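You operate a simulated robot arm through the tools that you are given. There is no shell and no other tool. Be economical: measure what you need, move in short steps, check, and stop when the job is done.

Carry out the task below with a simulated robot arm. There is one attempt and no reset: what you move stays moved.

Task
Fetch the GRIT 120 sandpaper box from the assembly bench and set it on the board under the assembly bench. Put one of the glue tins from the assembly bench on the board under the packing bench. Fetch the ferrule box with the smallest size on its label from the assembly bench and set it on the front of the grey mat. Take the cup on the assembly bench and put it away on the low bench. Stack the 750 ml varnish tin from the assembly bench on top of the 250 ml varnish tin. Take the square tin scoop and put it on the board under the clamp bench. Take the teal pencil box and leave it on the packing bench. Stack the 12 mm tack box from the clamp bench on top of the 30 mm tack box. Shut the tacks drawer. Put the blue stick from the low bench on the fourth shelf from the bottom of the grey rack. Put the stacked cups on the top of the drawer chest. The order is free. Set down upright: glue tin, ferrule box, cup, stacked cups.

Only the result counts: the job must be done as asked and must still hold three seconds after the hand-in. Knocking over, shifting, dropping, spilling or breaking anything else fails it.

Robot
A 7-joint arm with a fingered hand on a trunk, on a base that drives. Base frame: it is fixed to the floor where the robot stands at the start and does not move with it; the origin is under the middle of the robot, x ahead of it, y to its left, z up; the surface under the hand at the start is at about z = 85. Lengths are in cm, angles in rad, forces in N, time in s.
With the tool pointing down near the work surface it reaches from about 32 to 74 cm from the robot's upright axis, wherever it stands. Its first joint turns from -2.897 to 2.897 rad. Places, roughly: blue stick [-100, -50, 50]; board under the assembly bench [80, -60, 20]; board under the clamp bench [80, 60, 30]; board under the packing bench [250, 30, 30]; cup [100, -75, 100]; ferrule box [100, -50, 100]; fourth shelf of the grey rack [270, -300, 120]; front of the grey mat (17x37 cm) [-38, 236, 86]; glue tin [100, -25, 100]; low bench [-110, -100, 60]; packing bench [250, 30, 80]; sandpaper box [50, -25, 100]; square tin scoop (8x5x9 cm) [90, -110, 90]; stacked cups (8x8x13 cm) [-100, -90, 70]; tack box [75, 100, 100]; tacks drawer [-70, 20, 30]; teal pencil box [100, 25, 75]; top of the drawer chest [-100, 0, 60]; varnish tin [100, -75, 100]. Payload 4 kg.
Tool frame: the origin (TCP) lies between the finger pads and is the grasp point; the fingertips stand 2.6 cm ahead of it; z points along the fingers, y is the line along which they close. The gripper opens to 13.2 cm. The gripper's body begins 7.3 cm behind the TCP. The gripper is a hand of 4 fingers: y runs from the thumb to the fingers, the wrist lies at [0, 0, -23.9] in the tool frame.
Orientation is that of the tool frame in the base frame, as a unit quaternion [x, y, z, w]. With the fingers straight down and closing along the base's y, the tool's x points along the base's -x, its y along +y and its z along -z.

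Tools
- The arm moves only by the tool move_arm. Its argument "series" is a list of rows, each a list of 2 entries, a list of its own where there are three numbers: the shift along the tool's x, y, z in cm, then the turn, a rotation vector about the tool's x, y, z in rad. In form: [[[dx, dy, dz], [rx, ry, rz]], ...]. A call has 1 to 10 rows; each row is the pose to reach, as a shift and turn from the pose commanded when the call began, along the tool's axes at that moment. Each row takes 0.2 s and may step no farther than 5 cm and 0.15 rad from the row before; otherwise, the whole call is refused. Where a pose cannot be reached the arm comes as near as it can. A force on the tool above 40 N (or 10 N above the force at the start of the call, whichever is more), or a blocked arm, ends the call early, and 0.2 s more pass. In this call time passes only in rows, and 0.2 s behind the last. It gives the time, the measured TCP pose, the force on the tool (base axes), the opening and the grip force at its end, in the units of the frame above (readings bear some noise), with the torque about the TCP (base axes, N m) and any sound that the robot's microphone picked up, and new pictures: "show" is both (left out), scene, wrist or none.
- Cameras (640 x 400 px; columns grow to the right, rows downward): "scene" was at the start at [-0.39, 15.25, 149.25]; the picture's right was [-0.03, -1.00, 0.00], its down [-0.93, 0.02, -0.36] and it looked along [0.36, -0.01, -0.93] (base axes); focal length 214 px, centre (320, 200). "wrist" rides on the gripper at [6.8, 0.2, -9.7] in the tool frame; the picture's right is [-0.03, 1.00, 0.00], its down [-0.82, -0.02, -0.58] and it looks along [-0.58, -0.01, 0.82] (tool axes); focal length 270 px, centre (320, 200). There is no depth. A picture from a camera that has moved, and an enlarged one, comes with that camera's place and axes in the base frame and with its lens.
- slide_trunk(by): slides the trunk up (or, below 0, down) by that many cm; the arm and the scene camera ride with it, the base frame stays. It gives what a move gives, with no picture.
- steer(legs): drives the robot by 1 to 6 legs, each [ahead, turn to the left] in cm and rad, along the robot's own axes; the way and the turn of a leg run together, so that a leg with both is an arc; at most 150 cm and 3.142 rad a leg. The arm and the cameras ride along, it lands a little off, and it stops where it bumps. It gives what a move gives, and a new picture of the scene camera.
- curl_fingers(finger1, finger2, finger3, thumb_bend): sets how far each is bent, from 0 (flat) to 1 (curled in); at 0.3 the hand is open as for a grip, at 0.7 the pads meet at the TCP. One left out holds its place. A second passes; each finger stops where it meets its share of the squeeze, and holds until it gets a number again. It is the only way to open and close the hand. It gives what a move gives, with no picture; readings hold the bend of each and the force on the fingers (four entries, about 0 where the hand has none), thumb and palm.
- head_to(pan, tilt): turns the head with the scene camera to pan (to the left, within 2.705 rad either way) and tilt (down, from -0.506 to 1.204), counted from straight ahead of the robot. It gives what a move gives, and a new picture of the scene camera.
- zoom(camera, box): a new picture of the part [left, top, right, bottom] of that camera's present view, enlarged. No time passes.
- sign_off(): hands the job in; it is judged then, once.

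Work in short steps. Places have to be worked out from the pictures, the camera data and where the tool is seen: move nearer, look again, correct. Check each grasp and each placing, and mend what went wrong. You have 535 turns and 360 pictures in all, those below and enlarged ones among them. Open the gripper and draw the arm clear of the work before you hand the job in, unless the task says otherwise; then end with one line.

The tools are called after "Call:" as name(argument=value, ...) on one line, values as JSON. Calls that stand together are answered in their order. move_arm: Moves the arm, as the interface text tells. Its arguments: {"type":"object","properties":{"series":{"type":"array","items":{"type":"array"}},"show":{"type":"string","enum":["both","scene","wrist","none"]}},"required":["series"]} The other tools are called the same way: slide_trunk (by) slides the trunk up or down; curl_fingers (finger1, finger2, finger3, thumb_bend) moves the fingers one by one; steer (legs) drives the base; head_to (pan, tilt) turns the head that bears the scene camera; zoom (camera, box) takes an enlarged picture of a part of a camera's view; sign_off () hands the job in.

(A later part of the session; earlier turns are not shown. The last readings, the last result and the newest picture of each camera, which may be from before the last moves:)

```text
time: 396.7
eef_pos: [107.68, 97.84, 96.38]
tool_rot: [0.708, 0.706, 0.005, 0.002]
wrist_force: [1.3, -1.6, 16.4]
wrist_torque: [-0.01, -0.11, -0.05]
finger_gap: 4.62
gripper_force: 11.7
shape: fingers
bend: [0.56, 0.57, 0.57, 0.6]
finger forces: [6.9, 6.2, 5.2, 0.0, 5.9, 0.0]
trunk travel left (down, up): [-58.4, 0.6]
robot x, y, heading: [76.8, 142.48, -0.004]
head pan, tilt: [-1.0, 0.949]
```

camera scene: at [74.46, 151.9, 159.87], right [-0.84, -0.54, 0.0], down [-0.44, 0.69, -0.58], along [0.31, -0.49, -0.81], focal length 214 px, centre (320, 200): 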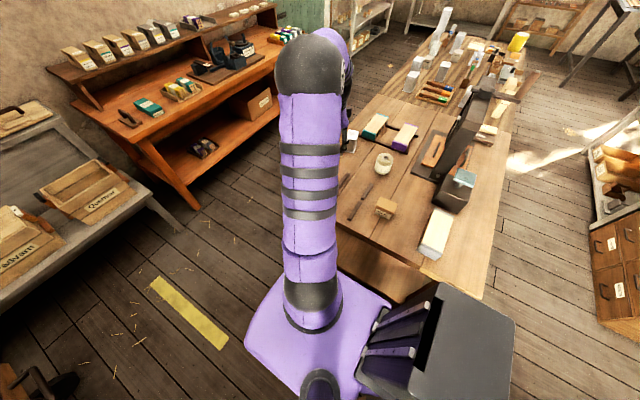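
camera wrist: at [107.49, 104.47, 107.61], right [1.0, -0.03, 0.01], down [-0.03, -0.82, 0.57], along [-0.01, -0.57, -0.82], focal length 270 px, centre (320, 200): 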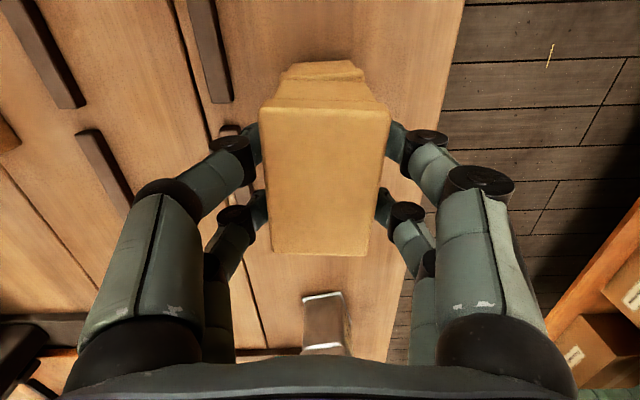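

Contact on the 30 mm box. Release and rise.

Call:
curl_fingers(finger1=0.4, finger2=0.4, finger3=0.4, thumb_bend=0.4)

Call:
move_arm(series=[[[0, 0, -3], [0, 0, 0]], [[0, 0, -7], [0, 0, 0]], [[0, 0, -12], [0, 0, 0]], [[0, 0, -17], [0, 0, 0]]], show="wrist")

```text
time: 397.7
eef_pos: [107.54, 97.82, 96.17]
tool_rot: [0.708, 0.706, 0.006, 0.0]
wrist_force: [0.0, -0.3, 0.5]
wrist_torque: [-0.02, -0.01, 0.0]
finger_gap: 9.91
gripper_force: 0.1
shape: fingers
bend: [0.4, 0.4, 0.4, 0.4]
finger forces: [0.0, 0.0, 0.1, 0.0, 0.0, 0.0]
trunk travel left (down, up): [-58.4, 0.6]
robot x, y, heading: [76.72, 142.54, 0.003]
head pan, tilt: [-1.0, 0.949]
```

```text
time: 398.7
eef_pos: [107.54, 97.81, 113.4]
tool_rot: [0.708, 0.706, 0.006, 0.0]
wrist_force: [0.0, 0.6, 0.3]
wrist_torque: [-0.02, 0.01, 0.03]
finger_gap: 9.93
gripper_force: 0.1
shape: fingers
bend: [0.4, 0.4, 0.4, 0.4]
finger forces: [0.0, 0.0, 0.0, 0.0, 0.1, 0.0]
trunk travel left (down, up): [-58.4, 0.6]
robot x, y, heading: [76.61, 142.77, 0.001]
head pan, tilt: [-1.0, 0.949]
camera wrist: at [107.61, 104.6, 123.14], right [1.0, -0.03, 0.01], down [-0.03, -0.82, 0.57], along [-0.01, -0.57, -0.82], focal length 270 px, centre (320, 200)
```

wrist: 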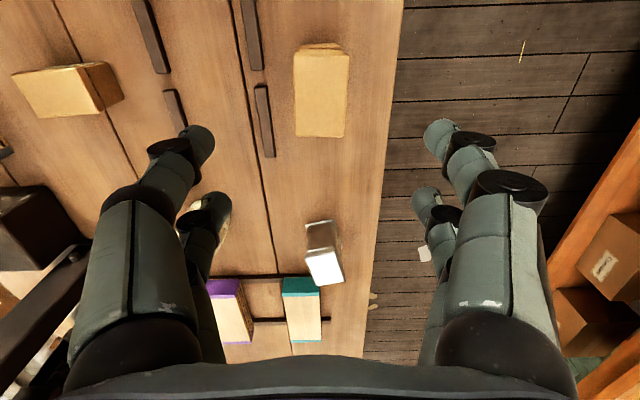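

12 mm stacked on 30 mm. Before leaving, a look at the grey mat on the left bench.

Call:
head_to(pan=2.4, tilt=0.5)

Call:
zoom(camera="scene", box=[200, 100, 440, 250])

```text
time: 401.6
eef_pos: [107.67, 97.81, 113.3]
tool_rot: [0.709, 0.705, 0.005, 0.0]
wrist_force: [0.4, 0.1, -0.6]
wrist_torque: [-0.04, -0.01, -0.01]
finger_gap: 9.95
gripper_force: 0.0
shape: fingers
bend: [0.4, 0.4, 0.4, 0.4]
finger forces: [0.0, 0.1, 0.0, 0.1, 0.1, 0.0]
trunk travel left (down, up): [-58.4, 0.6]
robot x, y, heading: [76.56, 142.83, -0.007]
head pan, tilt: [2.4, 0.499]
camera scene: at [63.88, 164.24, 163.62], right [0.68, 0.73, 0.0], down [0.35, -0.32, -0.88], along [-0.64, 0.6, -0.48], focal length 214 px, centre (320, 200)
```

scene: 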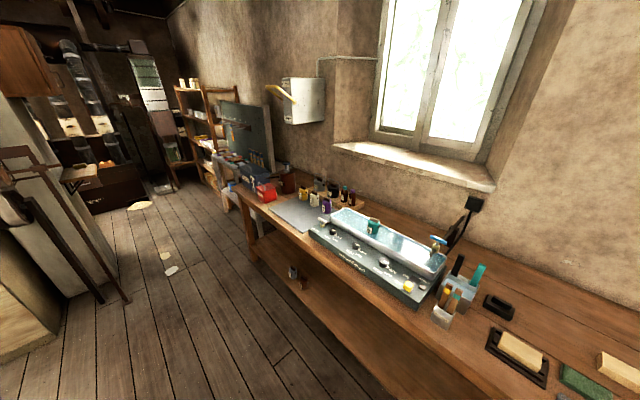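

```text
2.67 times, centred on (320, 175) of scene
camera zoom: at [63.88, 164.24, 163.62], right [0.68, 0.73, 0.0], down [0.35, -0.32, -0.88], along [-0.64, 0.6, -0.48], focal length 572 px, centre (320, 267)
```

zoom: 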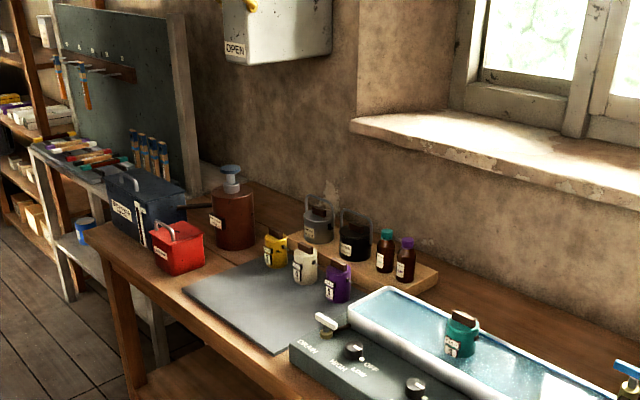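

The mat's free front strip is around (−38,236). Now the glue tin: I drive back into the rear aisle with the assembly bench on my right.

Call:
move_arm(series=[[[2, 0, -4], [0, 0, 0]], [[5, 0, -8], [0, 0, 0]], [[8, 0, -12], [0, 0, 0]]], show="none")

Call:
steer(legs=[[76, 0], [0, -1.57], [120, 0]])

Call:
head_to(pan=-1.4, tilt=0.9)

```text
time: 402.4
eef_pos: [107.56, 105.6, 125.29]
tool_rot: [0.708, 0.706, 0.005, 0.0]
wrist_force: [0.0, 0.9, 0.7]
wrist_torque: [-0.01, -0.02, -0.01]
finger_gap: 9.96
gripper_force: 0.0
shape: fingers
bend: [0.4, 0.4, 0.4, 0.4]
finger forces: [0.1, 0.0, 0.1, 0.0, 0.0, 0.1]
trunk travel left (down, up): [-58.4, 0.6]
robot x, y, heading: [76.3, 142.66, -0.003]
head pan, tilt: [2.4, 0.499]
```

```text
time: 416.5
eef_pos: [115.52, -10.64, 125.39]
tool_rot: [1.0, 0.002, 0.005, 0.003]
wrist_force: [-0.9, -0.1, -1.2]
wrist_torque: [0.03, 0.0, -0.01]
finger_gap: 9.94
gripper_force: 0.0
shape: fingers
bend: [0.4, 0.4, 0.4, 0.4]
finger forces: [0.0, 0.0, 0.0, 0.0, 0.0, 0.1]
trunk travel left (down, up): [-58.4, 0.6]
robot x, y, heading: [152.35, 20.68, -1.566]
head pan, tilt: [2.4, 0.499]
camera scene: at [173.78, 33.61, 163.62], right [0.74, -0.67, 0.0], down [-0.32, -0.35, -0.88], along [0.59, 0.65, -0.48], focal length 214 px, centre (320, 200)
```

scene: 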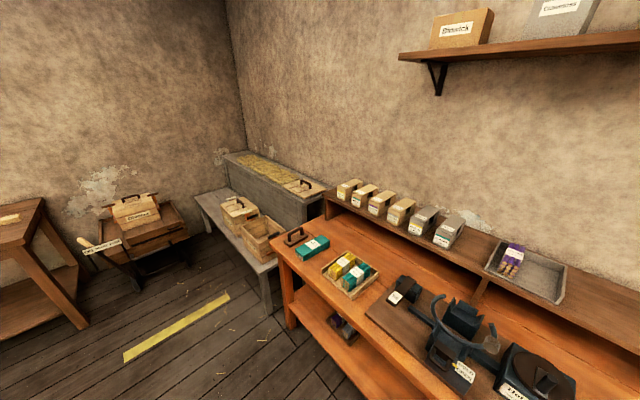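

```text
time: 419.6
eef_pos: [115.35, -10.6, 125.34]
tool_rot: [1.0, 0.002, 0.004, 0.004]
wrist_force: [-1.2, -0.6, 0.9]
wrist_torque: [0.0, -0.02, 0.0]
finger_gap: 9.94
gripper_force: 0.0
shape: fingers
bend: [0.4, 0.4, 0.4, 0.4]
finger forces: [0.0, 0.0, 0.1, 0.0, 0.0, 0.1]
trunk travel left (down, up): [-58.4, 0.6]
robot x, y, heading: [152.3, 21.1, -1.562]
head pan, tilt: [-1.4, 0.901]
camera scene: at [160.23, 25.59, 160.24], right [-0.17, 0.98, 0.0], down [0.77, 0.14, -0.62], along [-0.61, -0.11, -0.78], focal length 214 px, centre (320, 200)
```

scene: 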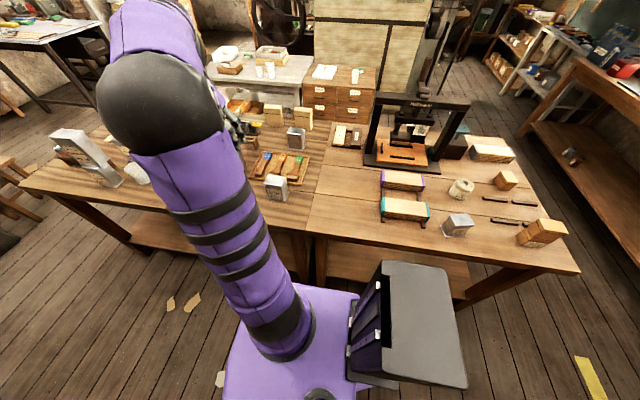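

Call:
move_arm(series=[[[0, -4, 3], [0, 0, 0]]], show="wrist")

Call:
zoom(camera="wrist", box=[240, 40, 400, 140])

```text
time: 420.0
eef_pos: [115.6, -6.67, 122.45]
tool_rot: [1.0, 0.002, 0.005, 0.004]
wrist_force: [-0.5, -0.1, 0.5]
wrist_torque: [0.0, 0.03, 0.01]
finger_gap: 9.98
gripper_force: 0.1
shape: fingers
bend: [0.4, 0.4, 0.4, 0.4]
finger forces: [0.0, 0.0, 0.0, 0.1, 0.0, 0.0]
trunk travel left (down, up): [-58.4, 0.6]
robot x, y, heading: [152.28, 20.99, -1.571]
head pan, tilt: [-1.4, 0.901]
camera wrist: at [122.24, -6.73, 132.1], right [-0.02, -1.0, 0.01], down [-0.82, 0.02, 0.57], along [-0.57, 0.01, -0.82], focal length 270 px, centre (320, 200)
```

wrist: 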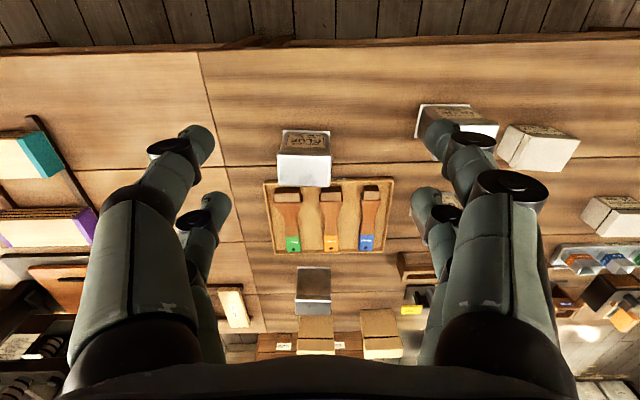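

```text
4.00 times, centred on (320, 90) of wrist
camera zoom: at [122.24, -6.73, 132.1], right [-0.02, -1.0, 0.01], down [-0.82, 0.02, 0.57], along [-0.57, 0.01, -0.82], focal length 1081 px, centre (320, 640)
```

zoom: 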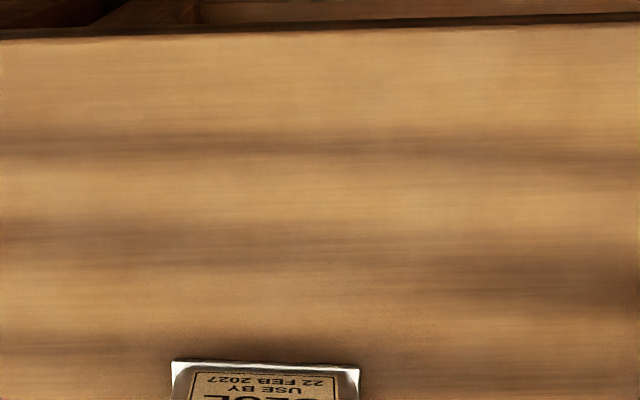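

Glue tin: centre ≈(101.7,−4.1), top z ≈94.6, 8.4 wide. Open wider and descend on it.

Call:
curl_fingers(finger1=0.34, finger2=0.34, finger3=0.34, thumb_bend=0.34)

Call:
move_arm(series=[[[-4, -0.7, 2], [0, 0, 0.02]], [[-8, -1.4, 4], [0, 0, 0.04]], [[-12, -2.1, 6], [0, 0, 0.06]], [[-14.6, -2.6, 10], [0, 0, 0.07]], [[-14.6, -2.6, 15], [0, 0, 0.07]], [[-14.6, -2.6, 20], [0, 0, 0.07]]], show="wrist")

```text
time: 421.0
eef_pos: [115.63, -6.73, 122.33]
tool_rot: [1.0, 0.001, 0.006, 0.003]
wrist_force: [-0.3, 0.4, 0.6]
wrist_torque: [0.01, 0.01, 0.01]
finger_gap: 11.94
gripper_force: 0.1
shape: fingers
bend: [0.34, 0.34, 0.34, 0.34]
finger forces: [0.0, 0.1, 0.1, 0.0, 0.1, 0.0]
trunk travel left (down, up): [-58.4, 0.6]
robot x, y, heading: [152.2, 20.83, -1.569]
head pan, tilt: [-1.4, 0.901]
```

```text
time: 422.4
eef_pos: [101.12, -4.19, 102.22]
tool_rot: [0.999, -0.034, 0.004, 0.004]
wrist_force: [0.0, -0.1, -0.1]
wrist_torque: [-0.02, 0.0, 0.01]
finger_gap: 11.97
gripper_force: 0.1
shape: fingers
bend: [0.34, 0.34, 0.34, 0.34]
finger forces: [0.0, 0.1, 0.0, 0.0, 0.0, 0.1]
trunk travel left (down, up): [-58.4, 0.6]
robot x, y, heading: [152.58, 20.82, -1.568]
head pan, tilt: [-1.4, 0.901]
camera wrist: at [107.7, -4.83, 111.92], right [-0.09, -1.0, 0.01], down [-0.82, 0.08, 0.57], along [-0.57, 0.05, -0.82], focal length 270 px, centre (320, 200)
```

wrist: 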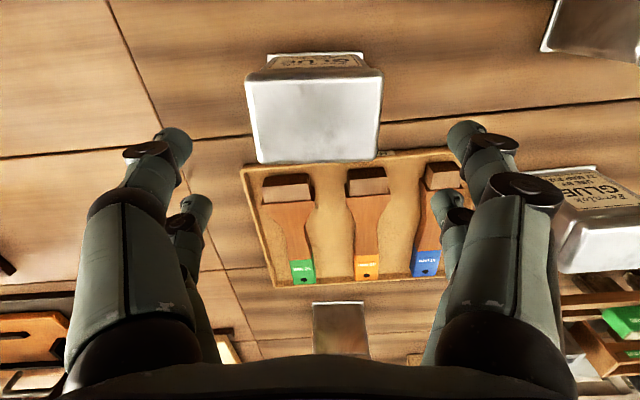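

Call:
move_arm(series=[[[0, -0.3, 4], [0, 0, 0]], [[0, -0.3, 8], [0, 0, 0]], [[0, -0.3, 10.2], [0, 0, 0]]], show="wrist")

Call:
curl_fingers(finger1=0.6, finger2=0.6, finger3=0.6, thumb_bend=0.6)

Call:
move_arm(series=[[[0, 0, -2], [0, 0, 0]], [[0, 0, -5], [0, 0, 0]]], show="wrist")

```text
time: 423.2
eef_pos: [101.31, -3.84, 92.03]
tool_rot: [0.999, -0.033, 0.005, 0.004]
wrist_force: [0.8, 0.2, -0.2]
wrist_torque: [0.03, 0.03, 0.01]
finger_gap: 11.97
gripper_force: 0.0
shape: fingers
bend: [0.34, 0.34, 0.34, 0.34]
finger forces: [0.0, 0.0, 0.1, 0.1, 0.0, 0.1]
trunk travel left (down, up): [-58.4, 0.6]
robot x, y, heading: [152.14, 20.62, -1.571]
head pan, tilt: [-1.4, 0.901]
camera wrist: at [107.85, -4.52, 101.77], right [-0.09, -1.0, 0.01], down [-0.82, 0.08, 0.57], along [-0.57, 0.05, -0.82], focal length 270 px, centre (320, 200)
```

wrist: 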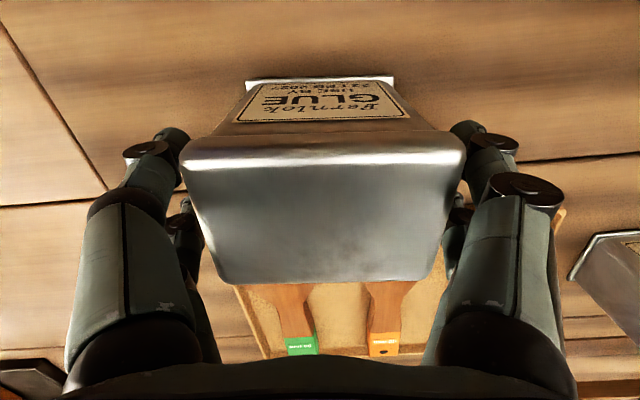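

```text
time: 424.2
eef_pos: [101.15, -3.9, 92.06]
tool_rot: [0.999, -0.033, 0.005, 0.003]
wrist_force: [0.4, 0.9, 0.0]
wrist_torque: [0.15, 0.02, 0.0]
finger_gap: 8.04
gripper_force: 24.7
shape: fingers
bend: [0.46, 0.46, 0.47, 0.52]
finger forces: [12.0, 12.1, 8.8, 0.0, 16.4, 0.0]
trunk travel left (down, up): [-58.4, 0.6]
robot x, y, heading: [152.51, 20.57, -1.566]
head pan, tilt: [-1.4, 0.901]
```

```text
time: 424.8
eef_pos: [101.19, -4.03, 96.91]
tool_rot: [0.999, -0.034, 0.005, 0.004]
wrist_force: [-0.2, 0.4, -5.7]
wrist_torque: [0.01, 0.04, 0.01]
finger_gap: 8.07
gripper_force: 24.6
shape: fingers
bend: [0.46, 0.46, 0.47, 0.52]
finger forces: [12.2, 12.4, 8.6, 0.0, 15.9, 0.0]
trunk travel left (down, up): [-58.4, 0.6]
robot x, y, heading: [152.6, 20.67, -1.566]
head pan, tilt: [-1.4, 0.901]
camera wrist: at [107.79, -4.63, 106.76], right [-0.09, -1.0, 0.01], down [-0.82, 0.08, 0.57], along [-0.57, 0.05, -0.82], focal length 270 px, centre (320, 200)
```

wrist: 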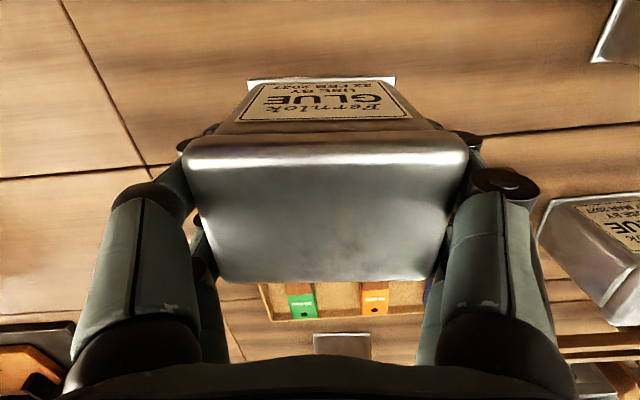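

Held. Lift, tuck in, and manoeuvre to face the packing bench at y ≈47.

Call:
move_arm(series=[[[2, -2, -4], [0, 0, 0]], [[4.5, -4, -8], [0, 0, 0]], [[7, -6, -12], [0, 0, 0]], [[10, -8, -15], [0, 0, 0]], [[13, -10, -18], [0, 0, 0]]], show="none")

Call:
steer(legs=[[0, -0.5], [-31, 0], [0, 1.0], [0, 1.07]])

Call:
head_to(pan=0.1, tilt=1.0)

```text
refused: row 2 steps farther than a row can; nothing moved
```

```text
time: 434.3
eef_pos: [192.43, -2.61, 96.99]
tool_rot: [0.725, 0.688, 0.005, 0.0]
wrist_force: [0.0, -1.0, -4.8]
wrist_torque: [-0.04, 0.01, -0.01]
finger_gap: 8.08
gripper_force: 23.6
shape: fingers
bend: [0.46, 0.46, 0.47, 0.52]
finger forces: [11.7, 11.5, 8.2, 0.0, 15.1, 0.0]
trunk travel left (down, up): [-58.4, 0.6]
robot x, y, heading: [167.02, 48.33, 0.016]
head pan, tilt: [-1.4, 0.901]
camera scene: at [162.15, 56.1, 160.24], right [-0.98, -0.19, 0.0], down [-0.15, 0.77, -0.62], along [0.12, -0.61, -0.78], focal length 214 px, centre (320, 200)
```

scene: 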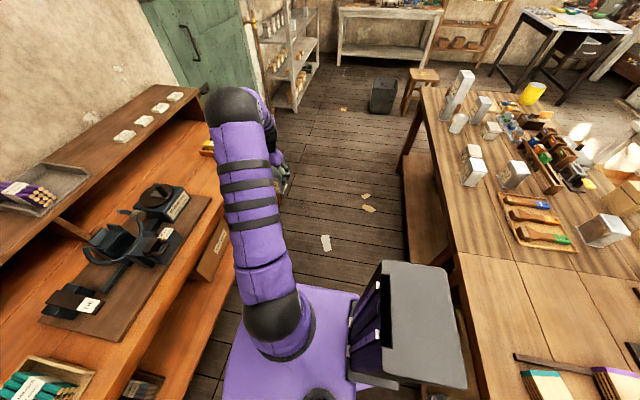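

```text
time: 435.9
eef_pos: [192.37, -2.5, 97.05]
tool_rot: [0.725, 0.688, 0.005, 0.0]
wrist_force: [-0.1, 0.5, -4.8]
wrist_torque: [-0.02, 0.02, 0.02]
finger_gap: 8.03
gripper_force: 23.3
shape: fingers
bend: [0.46, 0.46, 0.47, 0.52]
finger forces: [11.7, 11.6, 8.2, 0.0, 14.9, 0.1]
trunk travel left (down, up): [-58.4, 0.6]
robot x, y, heading: [167.12, 48.45, 0.022]
head pan, tilt: [0.099, 1.0]
camera scene: at [167.65, 64.33, 159.52], right [0.12, -0.99, 0.0], down [-0.84, -0.1, -0.54], along [0.54, 0.06, -0.84], focal length 214 px, centre (320, 200)
```

scene: 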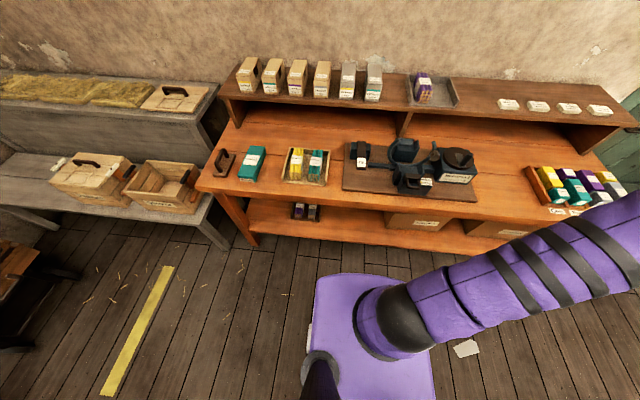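

My lift was refused, yet I drove with the hand low. I check that nothing on the clamp bench was disturbed.

Call:
head_to(pan=-2.4, tilt=0.9)

```text
time: 438.1
eef_pos: [192.42, -2.7, 97.04]
tool_rot: [0.726, 0.688, 0.006, -0.001]
wrist_force: [-0.1, -0.3, -5.8]
wrist_torque: [-0.05, 0.05, -0.01]
finger_gap: 8.06
gripper_force: 23.4
shape: fingers
bend: [0.46, 0.46, 0.47, 0.52]
finger forces: [11.7, 11.6, 8.2, 0.0, 15.0, 0.1]
trunk travel left (down, up): [-58.4, 0.6]
robot x, y, heading: [166.82, 48.2, 0.021]
head pan, tilt: [-2.4, 0.901]
camera scene: at [155.26, 58.3, 160.24], right [-0.69, 0.72, 0.0], down [0.57, 0.54, -0.62], along [-0.45, -0.43, -0.78], focal length 214 px, centre (320, 200)
```

scene: 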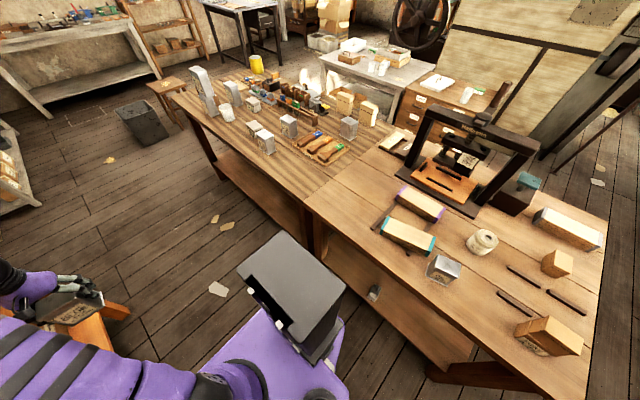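

Nothing disturbed. Now swing the tin to the front within the aisle, in two steps.

Call:
move_arm(series=[[[3.5, 2, 0], [0, 0, -0.1]], [[7.5, 4, 0], [0, 0, -0.2]], [[11.5, 6, 0], [0, 0, -0.3]], [[15.5, 8, 0], [0, 0, -0.41]], [[19.5, 9.5, 0], [0, 0, -0.52]], [[23.5, 10.5, 0], [0, 0, -0.63]], [[27.5, 11.2, 0], [0, 0, -0.74]], [[31.5, 11.5, 0], [0, 0, -0.85]]], show="none")

```text
time: 439.9
eef_pos: [205.51, 28.4, 97.2]
tool_rot: [0.376, 0.927, 0.005, 0.002]
wrist_force: [-0.1, 0.4, -4.7]
wrist_torque: [-0.05, -0.04, -0.02]
finger_gap: 8.05
gripper_force: 23.3
shape: fingers
bend: [0.46, 0.46, 0.47, 0.52]
finger forces: [11.8, 11.6, 8.3, 0.0, 15.0, 0.0]
trunk travel left (down, up): [-58.4, 0.6]
robot x, y, heading: [167.09, 48.73, 0.021]
head pan, tilt: [-2.4, 0.901]
```

Call:
move_arm(series=[[[2.7, 2.4, 0], [0, 0, -0.13]], [[5.4, 4.8, 0], [0, 0, -0.26]], [[8.1, 7.2, 0], [0, 0, -0.39]], [[10.8, 9.6, 0], [0, 0, -0.52]], [[13.5, 12, 0], [0, 0, -0.65]], [[16.1, 14.5, 0], [0, 0, -0.77]]], show="none")

Call:
head_to(pan=-0.3, tilt=0.9)

```text
time: 441.3
eef_pos: [204.12, 50.03, 97.7]
tool_rot: [0.001, 1.0, 0.005, 0.003]
wrist_force: [0.2, -0.2, -4.6]
wrist_torque: [-0.01, -0.03, -0.02]
finger_gap: 8.02
gripper_force: 23.4
shape: fingers
bend: [0.46, 0.46, 0.47, 0.52]
finger forces: [11.6, 11.5, 8.2, 0.0, 14.9, 0.1]
trunk travel left (down, up): [-58.4, 0.6]
robot x, y, heading: [166.83, 48.46, 0.013]
head pan, tilt: [-2.4, 0.901]
```

```text
time: 443.3
eef_pos: [204.06, 49.72, 97.58]
tool_rot: [0.003, 1.0, 0.005, 0.003]
wrist_force: [-0.8, -0.9, -5.6]
wrist_torque: [-0.01, -0.01, -0.01]
finger_gap: 8.02
gripper_force: 23.3
shape: fingers
bend: [0.46, 0.46, 0.47, 0.52]
finger forces: [11.7, 11.5, 8.2, 0.0, 14.9, 0.0]
trunk travel left (down, up): [-58.4, 0.6]
robot x, y, heading: [166.79, 48.27, 0.021]
head pan, tilt: [-0.3, 0.901]
camera scene: at [167.99, 61.46, 160.23], right [-0.28, -0.96, 0.0], down [-0.75, 0.22, -0.62], along [0.6, -0.17, -0.78], focal length 214 px, centre (320, 200)
```

scene: 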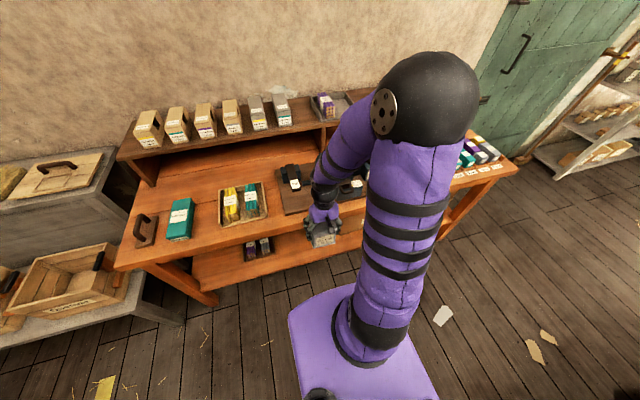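

I back up 6 cm and bring the tin to x ≈208, midway between my base and the bench edge, before lowering.

Call:
steer(legs=[[-6, 0]])

Call:
move_arm(series=[[[-3.3, 1, 0], [0, 0, 0]], [[-6.6, 2, 0], [0, 0, 0]], [[-10, 2, 0], [0, 0, 0]]], show="none")

```text
time: 444.3
eef_pos: [197.81, 49.5, 97.62]
tool_rot: [0.002, 1.0, 0.004, 0.003]
wrist_force: [0.0, 1.5, -5.3]
wrist_torque: [0.01, -0.01, 0.0]
finger_gap: 8.0
gripper_force: 23.0
shape: fingers
bend: [0.46, 0.46, 0.47, 0.52]
finger forces: [11.8, 11.4, 8.2, 0.1, 14.9, 0.0]
trunk travel left (down, up): [-58.4, 0.6]
robot x, y, heading: [161.17, 48.34, 0.018]
head pan, tilt: [-0.3, 0.901]
camera scene: at [161.71, 61.36, 160.24], right [-0.28, -0.96, 0.0], down [-0.75, 0.22, -0.62], along [0.6, -0.17, -0.78], focal length 214 px, centre (320, 200)
```

scene: 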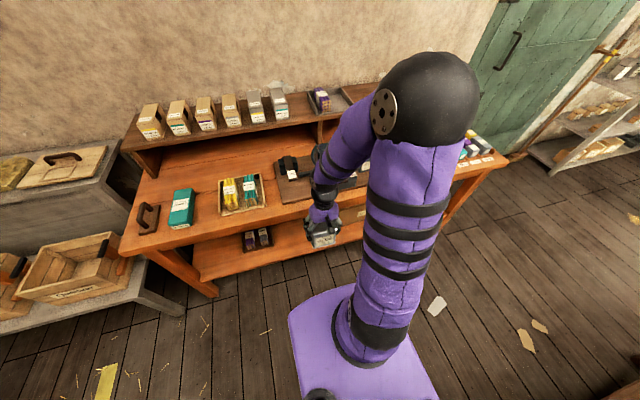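

```text
time: 445.1
eef_pos: [207.92, 51.59, 97.66]
tool_rot: [0.002, 1.0, 0.004, 0.003]
wrist_force: [0.2, -0.3, -4.1]
wrist_torque: [-0.01, 0.0, 0.02]
finger_gap: 8.02
gripper_force: 23.0
shape: fingers
bend: [0.46, 0.46, 0.47, 0.52]
finger forces: [11.8, 11.5, 8.2, 0.0, 14.9, 0.0]
trunk travel left (down, up): [-58.4, 0.6]
robot x, y, heading: [160.93, 48.25, 0.018]
head pan, tilt: [-0.3, 0.901]
```

Lower the trunk in stages.

Call:
slide_trunk(by=-40)

Call:
head_to(pan=0.1, tilt=0.7)

```text
time: 448.9
eef_pos: [207.95, 51.6, 57.65]
tool_rot: [0.002, 1.0, 0.004, 0.003]
wrist_force: [-0.3, 0.4, -5.8]
wrist_torque: [-0.04, -0.01, 0.0]
finger_gap: 8.02
gripper_force: 22.6
shape: fingers
bend: [0.46, 0.46, 0.47, 0.52]
finger forces: [11.8, 11.4, 8.2, 0.0, 14.9, 0.0]
trunk travel left (down, up): [-18.4, 40.6]
robot x, y, heading: [160.77, 48.42, 0.021]
head pan, tilt: [-0.3, 0.901]
```

```text
time: 449.8
eef_pos: [207.94, 51.58, 57.66]
tool_rot: [0.001, 1.0, 0.004, 0.004]
wrist_force: [-0.3, -0.1, -3.9]
wrist_torque: [-0.03, -0.03, -0.01]
finger_gap: 8.01
gripper_force: 23.4
shape: fingers
bend: [0.46, 0.46, 0.47, 0.52]
finger forces: [11.7, 11.4, 8.2, 0.0, 14.9, 0.1]
trunk travel left (down, up): [-18.4, 40.6]
robot x, y, heading: [160.92, 48.41, 0.019]
head pan, tilt: [0.099, 0.7]
camera scene: at [162.96, 64.44, 121.84], right [0.12, -0.99, 0.0], down [-0.64, -0.08, -0.76], along [0.76, 0.09, -0.64], focal length 214 px, centre (320, 200)
```

scene: 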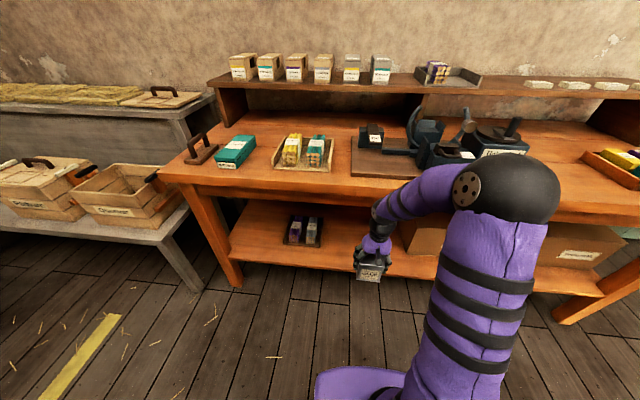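

Call:
slide_trunk(by=-17)

Call:
move_arm(series=[[[-2, 1, 0], [0, 0, 0]]], show="both")

```text
time: 451.7
eef_pos: [207.85, 51.6, 40.63]
tool_rot: [0.001, 1.0, 0.004, 0.004]
wrist_force: [0.9, 0.0, -5.2]
wrist_torque: [0.0, -0.04, -0.02]
finger_gap: 8.03
gripper_force: 23.2
shape: fingers
bend: [0.46, 0.46, 0.47, 0.52]
finger forces: [11.8, 11.4, 8.2, 0.1, 14.9, 0.0]
trunk travel left (down, up): [-1.4, 57.6]
robot x, y, heading: [161.04, 48.21, 0.016]
head pan, tilt: [0.099, 0.7]
```

```text
time: 452.1
eef_pos: [209.82, 52.56, 40.74]
tool_rot: [0.002, 1.0, 0.005, 0.004]
wrist_force: [-0.1, 0.3, -5.3]
wrist_torque: [0.02, -0.02, 0.02]
finger_gap: 8.03
gripper_force: 22.9
shape: fingers
bend: [0.46, 0.46, 0.47, 0.52]
finger forces: [11.8, 11.5, 8.2, 0.0, 14.9, 0.1]
trunk travel left (down, up): [-1.4, 57.6]
robot x, y, heading: [160.62, 48.18, 0.023]
head pan, tilt: [0.099, 0.7]
camera scene: at [162.94, 64.44, 104.85], right [0.12, -0.99, 0.0], down [-0.64, -0.08, -0.76], along [0.76, 0.09, -0.64], focal length 214 px, centre (320, 200)
camera wrist: at [202.88, 52.63, 50.34], right [0.03, 1.0, 0.01], down [0.81, -0.03, 0.58], along [0.58, -0.01, -0.81], focal length 270 px, centre (320, 200)
```

scene: 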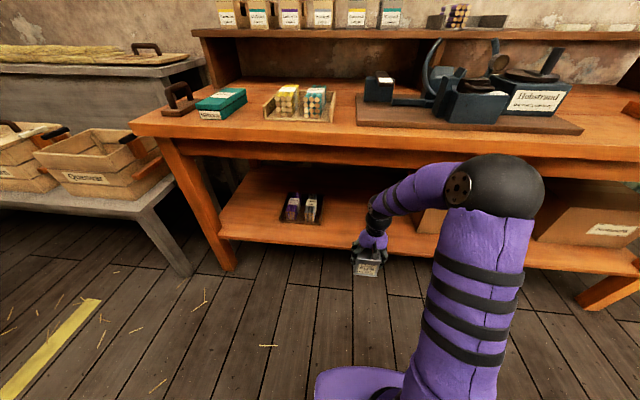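
wrist: 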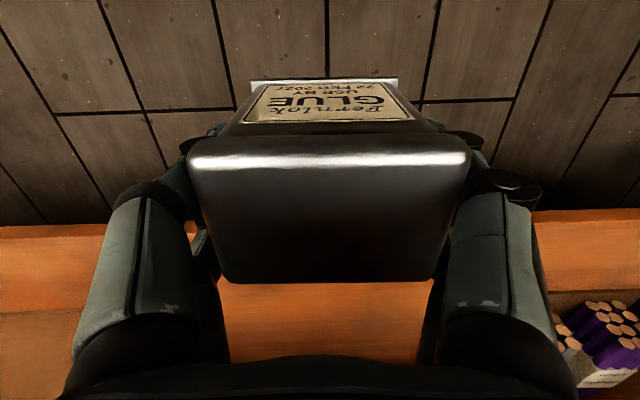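

I need the board's exact height; zoom on its front edge.

Call:
zoom(camera="scene", box=[230, 130, 390, 290])

```text
2.50 times, centred on (310, 210) of scene
camera zoom: at [162.94, 64.44, 104.85], right [0.12, -0.99, 0.0], down [-0.64, -0.08, -0.76], along [0.76, 0.09, -0.64], focal length 536 px, centre (345, 175)
```

zoom: 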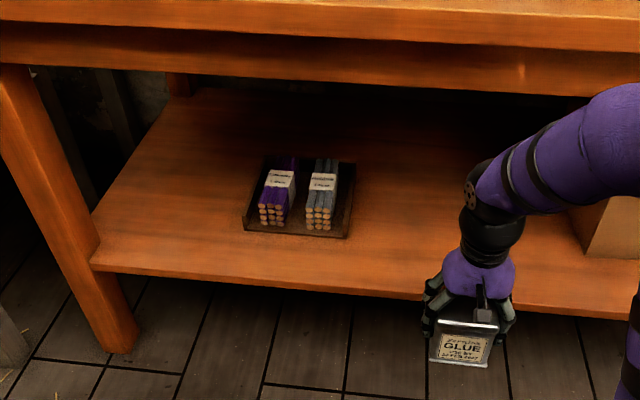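

Board top ≈z 30, its front edge x ≈221, apron bottom ≈74. I lower slightly, drive forward 7 cm, then extend under the bench.

Call:
move_arm(series=[[[0, 0, 1.2], [0, 0, 0]]], show="none")

Call:
steer(legs=[[7, 0]])

Call:
move_arm(series=[[[-3, 0, 0], [0, 0, 0]], [[-6, 0, 0], [0, 0, 0]], [[-9, 0, 0], [0, 0, 0]], [[-12, 0, 0], [0, 0, 0]]], show="both")

```text
time: 452.5
eef_pos: [209.97, 52.67, 39.44]
tool_rot: [0.002, 1.0, 0.004, 0.004]
wrist_force: [0.5, -0.5, -4.8]
wrist_torque: [-0.01, -0.02, -0.01]
finger_gap: 8.04
gripper_force: 23.3
shape: fingers
bend: [0.46, 0.46, 0.47, 0.52]
finger forces: [11.8, 11.4, 8.3, 0.0, 14.9, 0.1]
trunk travel left (down, up): [-1.4, 57.6]
robot x, y, heading: [160.51, 48.19, 0.019]
head pan, tilt: [0.099, 0.7]
```

```text
time: 453.6
eef_pos: [217.07, 52.64, 39.39]
tool_rot: [0.002, 1.0, 0.004, 0.003]
wrist_force: [-0.2, 0.2, -5.0]
wrist_torque: [-0.04, 0.0, 0.0]
finger_gap: 8.02
gripper_force: 23.1
shape: fingers
bend: [0.46, 0.46, 0.47, 0.52]
finger forces: [11.7, 11.4, 8.2, 0.0, 14.8, 0.0]
trunk travel left (down, up): [-1.4, 57.6]
robot x, y, heading: [167.55, 48.5, 0.021]
head pan, tilt: [0.099, 0.7]
camera scene: at [170.08, 64.57, 104.85], right [0.12, -0.99, 0.0], down [-0.64, -0.08, -0.76], along [0.76, 0.09, -0.64], focal length 214 px, centre (320, 200)
```

scene: 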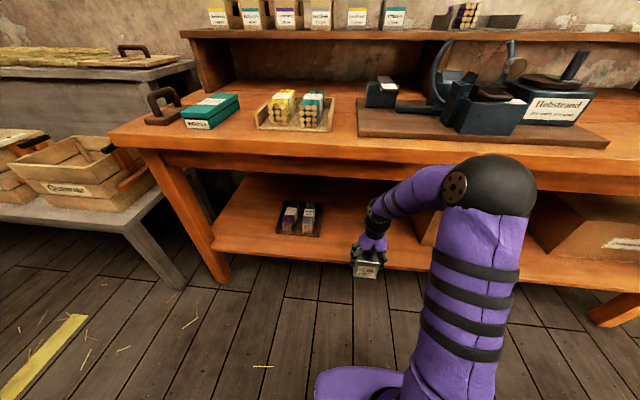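

```text
time: 454.8
eef_pos: [223.06, 52.87, 36.91]
tool_rot: [-0.013, 0.998, -0.003, -0.053]
wrist_force: [-9.4, -1.4, 39.7]
wrist_torque: [0.13, -0.2, 0.19]
finger_gap: 8.07
gripper_force: 29.1
shape: fingers
bend: [0.47, 0.48, 0.47, 0.53]
finger forces: [13.6, 16.7, 10.1, 0.0, 17.0, 0.0]
trunk travel left (down, up): [-1.4, 57.6]
robot x, y, heading: [167.18, 48.12, 0.019]
head pan, tilt: [0.099, 0.7]
stopped in row 4: the arm was blocked; the commanded pose is now the measured one
camera scene: at [169.09, 64.53, 105.01], right [0.12, -0.99, 0.0], down [-0.64, -0.08, -0.77], along [0.76, 0.09, -0.64], focal length 214 px, centre (320, 200)
camera wrist: at [217.1, 52.76, 47.28], right [0.0, 1.0, -0.01], down [0.87, 0.0, 0.49], along [0.49, -0.01, -0.87], focal length 270 px, centre (320, 200)
```

scene: 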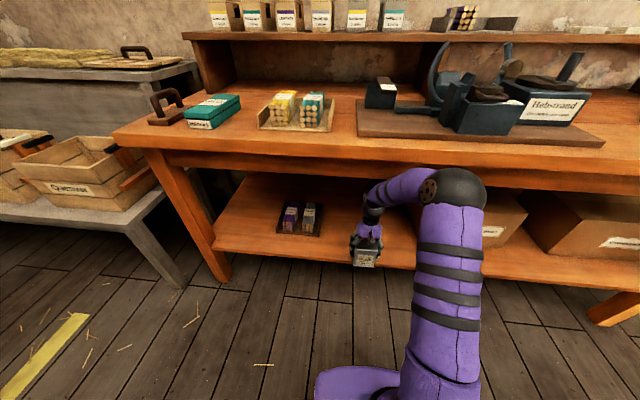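
wrist: 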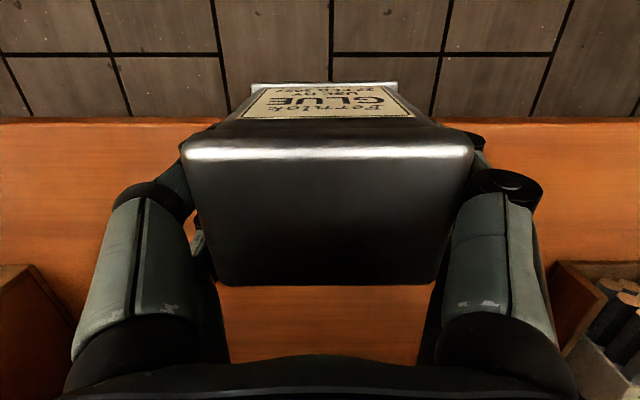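

The forearm hit the apron while the tin's base just reached the board edge. I withdraw a little, back up the base, and use a slight forward tilt with a flatter arm.

Call:
move_arm(series=[[[2, 0, -1.5], [0, -0.05, 0]], [[6, 0, -2.5], [0, -0.1, 0]], [[10, 0, -3], [0, -0.1, 0]]], show="none")

```text
time: 455.6
eef_pos: [213.94, 52.52, 40.69]
tool_rot: [-0.011, 1.0, -0.001, -0.001]
wrist_force: [0.3, 0.1, -4.9]
wrist_torque: [-0.01, -0.01, 0.02]
finger_gap: 8.01
gripper_force: 24.3
shape: fingers
bend: [0.46, 0.47, 0.47, 0.53]
finger forces: [12.4, 12.6, 8.7, 0.0, 16.5, 0.0]
trunk travel left (down, up): [-1.4, 57.6]
robot x, y, heading: [167.58, 48.36, 0.016]
head pan, tilt: [0.099, 0.7]
```

Call:
steer(legs=[[-6, 0]])

Call:
move_arm(series=[[[0, 0, 0], [0, -0.1, 0]], [[-2, 0, 0], [0, -0.2, 0]], [[-6, 0, 0.5], [0, -0.3, 0]], [[-10, 0, 1], [0, -0.38, 0]], [[-14, 0, 1], [0, -0.38, 0]], [[-18, 0, 1], [0, -0.38, 0]]], show="both")

```text
time: 456.5
eef_pos: [207.9, 52.43, 40.65]
tool_rot: [-0.011, 1.0, -0.002, -0.002]
wrist_force: [0.3, 0.3, -5.1]
wrist_torque: [-0.04, -0.04, 0.01]
finger_gap: 8.07
gripper_force: 25.7
shape: fingers
bend: [0.46, 0.48, 0.47, 0.53]
finger forces: [12.4, 12.5, 8.9, 0.0, 16.5, 0.0]
trunk travel left (down, up): [-1.4, 57.6]
robot x, y, heading: [161.28, 48.24, 0.015]
head pan, tilt: [0.099, 0.7]
camera scene: at [163.72, 64.46, 104.85], right [0.12, -0.99, 0.0], down [-0.64, -0.07, -0.76], along [0.76, 0.09, -0.64], focal length 214 px, centre (320, 200)
```

scene: 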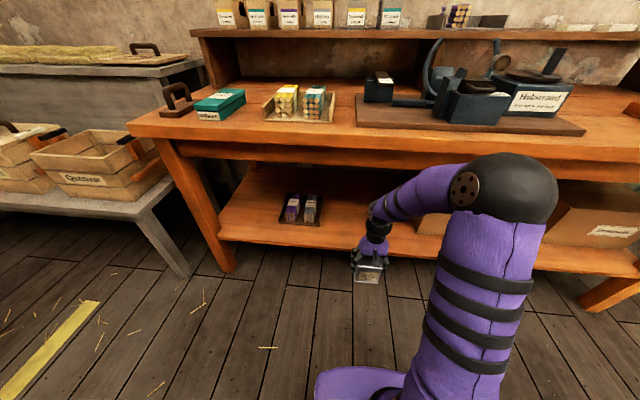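

```text
time: 457.9
eef_pos: [225.93, 52.81, 39.56]
tool_rot: [-0.011, 0.982, 0.001, 0.186]
wrist_force: [0.3, 0.3, -4.7]
wrist_torque: [-0.04, 0.02, -0.01]
finger_gap: 8.02
gripper_force: 25.1
shape: fingers
bend: [0.46, 0.47, 0.47, 0.53]
finger forces: [12.5, 12.6, 8.9, 0.1, 16.4, 0.0]
trunk travel left (down, up): [-1.4, 57.6]
robot x, y, heading: [161.61, 47.8, 0.015]
head pan, tilt: [0.099, 0.7]
camera scene: at [163.71, 64.46, 104.85], right [0.12, -0.99, 0.0], down [-0.64, -0.07, -0.76], along [0.76, 0.09, -0.64], focal length 214 px, centre (320, 200)
camera wrist: at [215.92, 52.71, 46.12], right [0.0, 1.0, 0.01], down [0.55, -0.01, 0.84], along [0.84, 0.0, -0.55], focal length 270 px, centre (320, 200)
```

scene: 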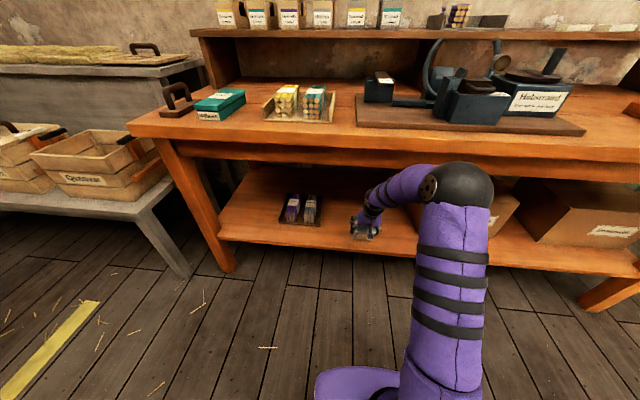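
wrist: 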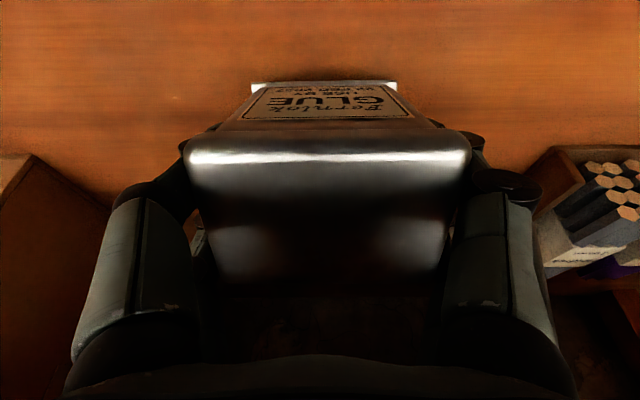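

In position over the board. I go 3 cm deeper and lower to contact.

Call:
move_arm(series=[[[-2.8, 0, 1.1], [0, 0, 0]], [[-2.5, 0, 1.9], [0, 0, 0]], [[-2.2, 0, 2.6], [0, 0, 0]]], show="none")

```text
time: 458.7
eef_pos: [229.17, 52.74, 38.02]
tool_rot: [-0.012, 0.982, 0.002, 0.187]
wrist_force: [-0.4, 0.2, -4.9]
wrist_torque: [0.03, 0.02, -0.01]
finger_gap: 8.07
gripper_force: 25.1
shape: fingers
bend: [0.46, 0.47, 0.47, 0.53]
finger forces: [12.5, 12.5, 8.8, 0.0, 16.4, 0.0]
trunk travel left (down, up): [-1.4, 57.6]
robot x, y, heading: [161.51, 47.99, 0.021]
head pan, tilt: [0.099, 0.7]
```

Call:
move_arm(series=[[[0.2, 0, 0.55], [0, 0, 0]]], show="none")

Call:
move_arm(series=[[[0.2, 0, 0.55], [0, 0, 0]]], show="wrist")

```text
time: 459.1
eef_pos: [229.12, 52.88, 37.87]
tool_rot: [-0.012, 0.982, 0.001, 0.19]
wrist_force: [-3.9, 0.3, 14.6]
wrist_torque: [-0.35, 0.42, -0.15]
finger_gap: 8.06
gripper_force: 26.9
shape: fingers
bend: [0.46, 0.48, 0.47, 0.53]
finger forces: [13.9, 14.0, 8.8, 0.0, 17.0, 0.0]
trunk travel left (down, up): [-1.4, 57.6]
robot x, y, heading: [161.45, 48.07, 0.018]
head pan, tilt: [0.099, 0.7]
```

```text
time: 459.6
eef_pos: [229.49, 52.86, 37.71]
tool_rot: [-0.011, 0.981, 0.002, 0.195]
wrist_force: [-7.6, -1.3, 19.6]
wrist_torque: [-0.31, 0.77, -0.14]
finger_gap: 8.08
gripper_force: 27.9
shape: fingers
bend: [0.48, 0.48, 0.47, 0.53]
finger forces: [16.3, 12.5, 9.8, 0.0, 17.6, 0.0]
trunk travel left (down, up): [-1.4, 57.6]
robot x, y, heading: [161.62, 48.29, 0.017]
head pan, tilt: [0.099, 0.7]
stopped in row 1: the force on the tool passed its limit at 41 N (the readings are from after the stop); the commanded pose is now the measured one
camera wrist: at [219.29, 52.85, 43.96], right [0.0, 1.0, 0.01], down [0.53, -0.01, 0.85], along [0.85, 0.0, -0.53], focal length 270 px, centre (320, 200)
```

wrist: 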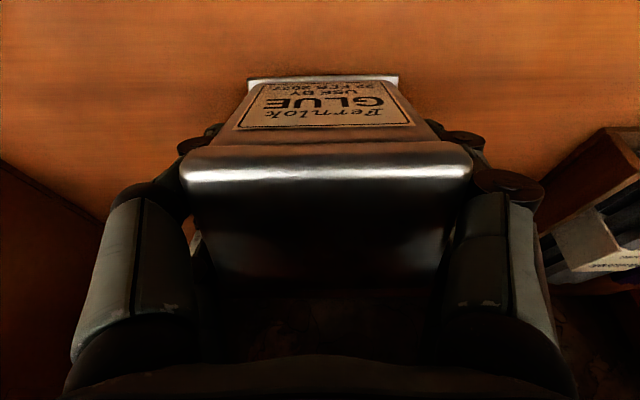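

Near edge touches. I straighten partly, pivoting about that edge.

Call:
move_arm(series=[[[-0.5, 0, -0.2], [0, 0.07, 0]], [[-1.0, 0, 0.1], [0, 0.14, 0]], [[-1.4, 0, 0.4], [0, 0.2, 0]]], show="wrist")

```text
time: 460.4
eef_pos: [230.89, 52.87, 37.33]
tool_rot: [-0.011, 0.996, 0.0, 0.092]
wrist_force: [-0.4, -0.9, -1.0]
wrist_torque: [-0.21, 0.15, -0.04]
finger_gap: 8.05
gripper_force: 25.4
shape: fingers
bend: [0.48, 0.48, 0.47, 0.53]
finger forces: [13.5, 12.1, 9.6, 0.0, 16.6, 0.0]
trunk travel left (down, up): [-1.4, 57.6]
robot x, y, heading: [161.54, 48.39, 0.018]
head pan, tilt: [0.099, 0.7]
camera wrist: at [222.22, 52.88, 45.66], right [0.0, 1.0, 0.0], down [0.7, 0.0, 0.72], along [0.72, 0.0, -0.7], focal length 270 px, centre (320, 200)
```

wrist: 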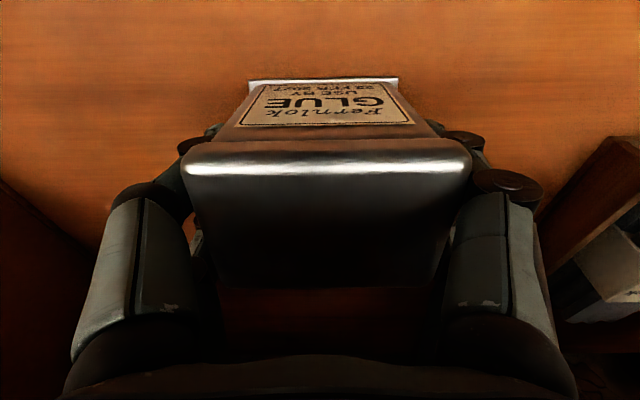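

Only ~10° tilt remains, resting on its edge. Release.

Call:
curl_fingers(finger1=0.4, finger2=0.4, finger3=0.4, thumb_bend=0.4)

Call:
zoom(camera="wrist", box=[0, 0, 640, 400])

```text
time: 461.4
eef_pos: [231.02, 52.93, 37.52]
tool_rot: [-0.011, 0.995, 0.0, 0.095]
wrist_force: [-0.6, -0.2, 0.3]
wrist_torque: [0.03, 0.02, 0.01]
finger_gap: 9.94
gripper_force: 0.1
shape: fingers
bend: [0.4, 0.4, 0.4, 0.4]
finger forces: [0.0, 0.0, 0.1, 0.0, 0.0, 0.0]
trunk travel left (down, up): [-1.4, 57.6]
robot x, y, heading: [161.36, 48.54, 0.016]
head pan, tilt: [0.099, 0.7]
```

```text
1.00 times, centred on (320, 200) of wrist (not enlarged: the box is as wide or as high as the picture)
camera zoom: at [222.24, 52.9, 45.74], right [0.0, 1.0, 0.0], down [0.69, 0.0, 0.72], along [0.72, 0.0, -0.69], focal length 270 px, centre (320, 200)
```

zoom: 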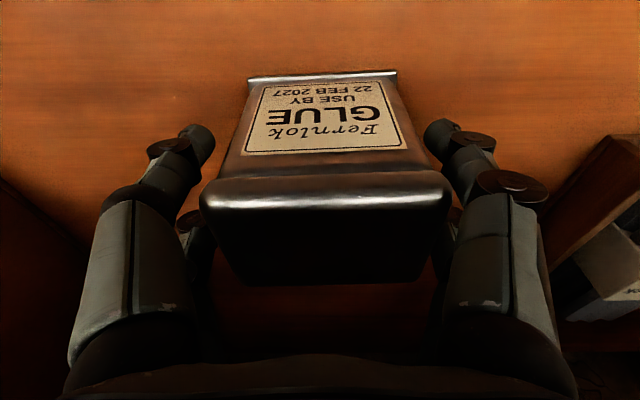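

Upright on the board. Withdraw straight back.

Call:
move_arm(series=[[[3.9, 0, -0.9], [0, 0, 0]], [[7.8, 0, -1.9], [0, 0, 0]], [[11.7, 0, -2.8], [0, 0, 0]], [[15.6, 0, -3.7], [0, 0, 0]], [[19.5, 0, -4.6], [0, 0, 0]]], show="wrist")

```text
time: 462.6
eef_pos: [210.66, 52.63, 38.52]
tool_rot: [-0.011, 0.996, 0.0, 0.094]
wrist_force: [-0.1, -0.5, -0.3]
wrist_torque: [0.05, 0.01, 0.02]
finger_gap: 9.92
gripper_force: 0.1
shape: fingers
bend: [0.4, 0.4, 0.4, 0.4]
finger forces: [0.0, 0.0, 0.1, 0.1, 0.1, 0.0]
trunk travel left (down, up): [-1.4, 57.6]
robot x, y, heading: [161.34, 48.06, 0.023]
head pan, tilt: [0.099, 0.7]
camera wrist: at [202.01, 52.58, 46.7], right [0.0, 1.0, 0.0], down [0.69, 0.0, 0.72], along [0.72, 0.0, -0.69], focal length 270 px, centre (320, 200)
```

wrist: 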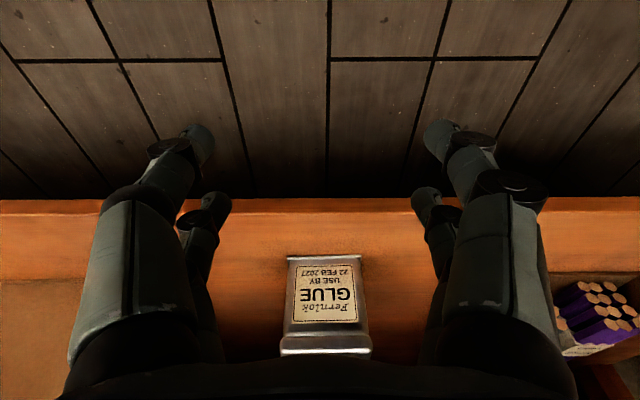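

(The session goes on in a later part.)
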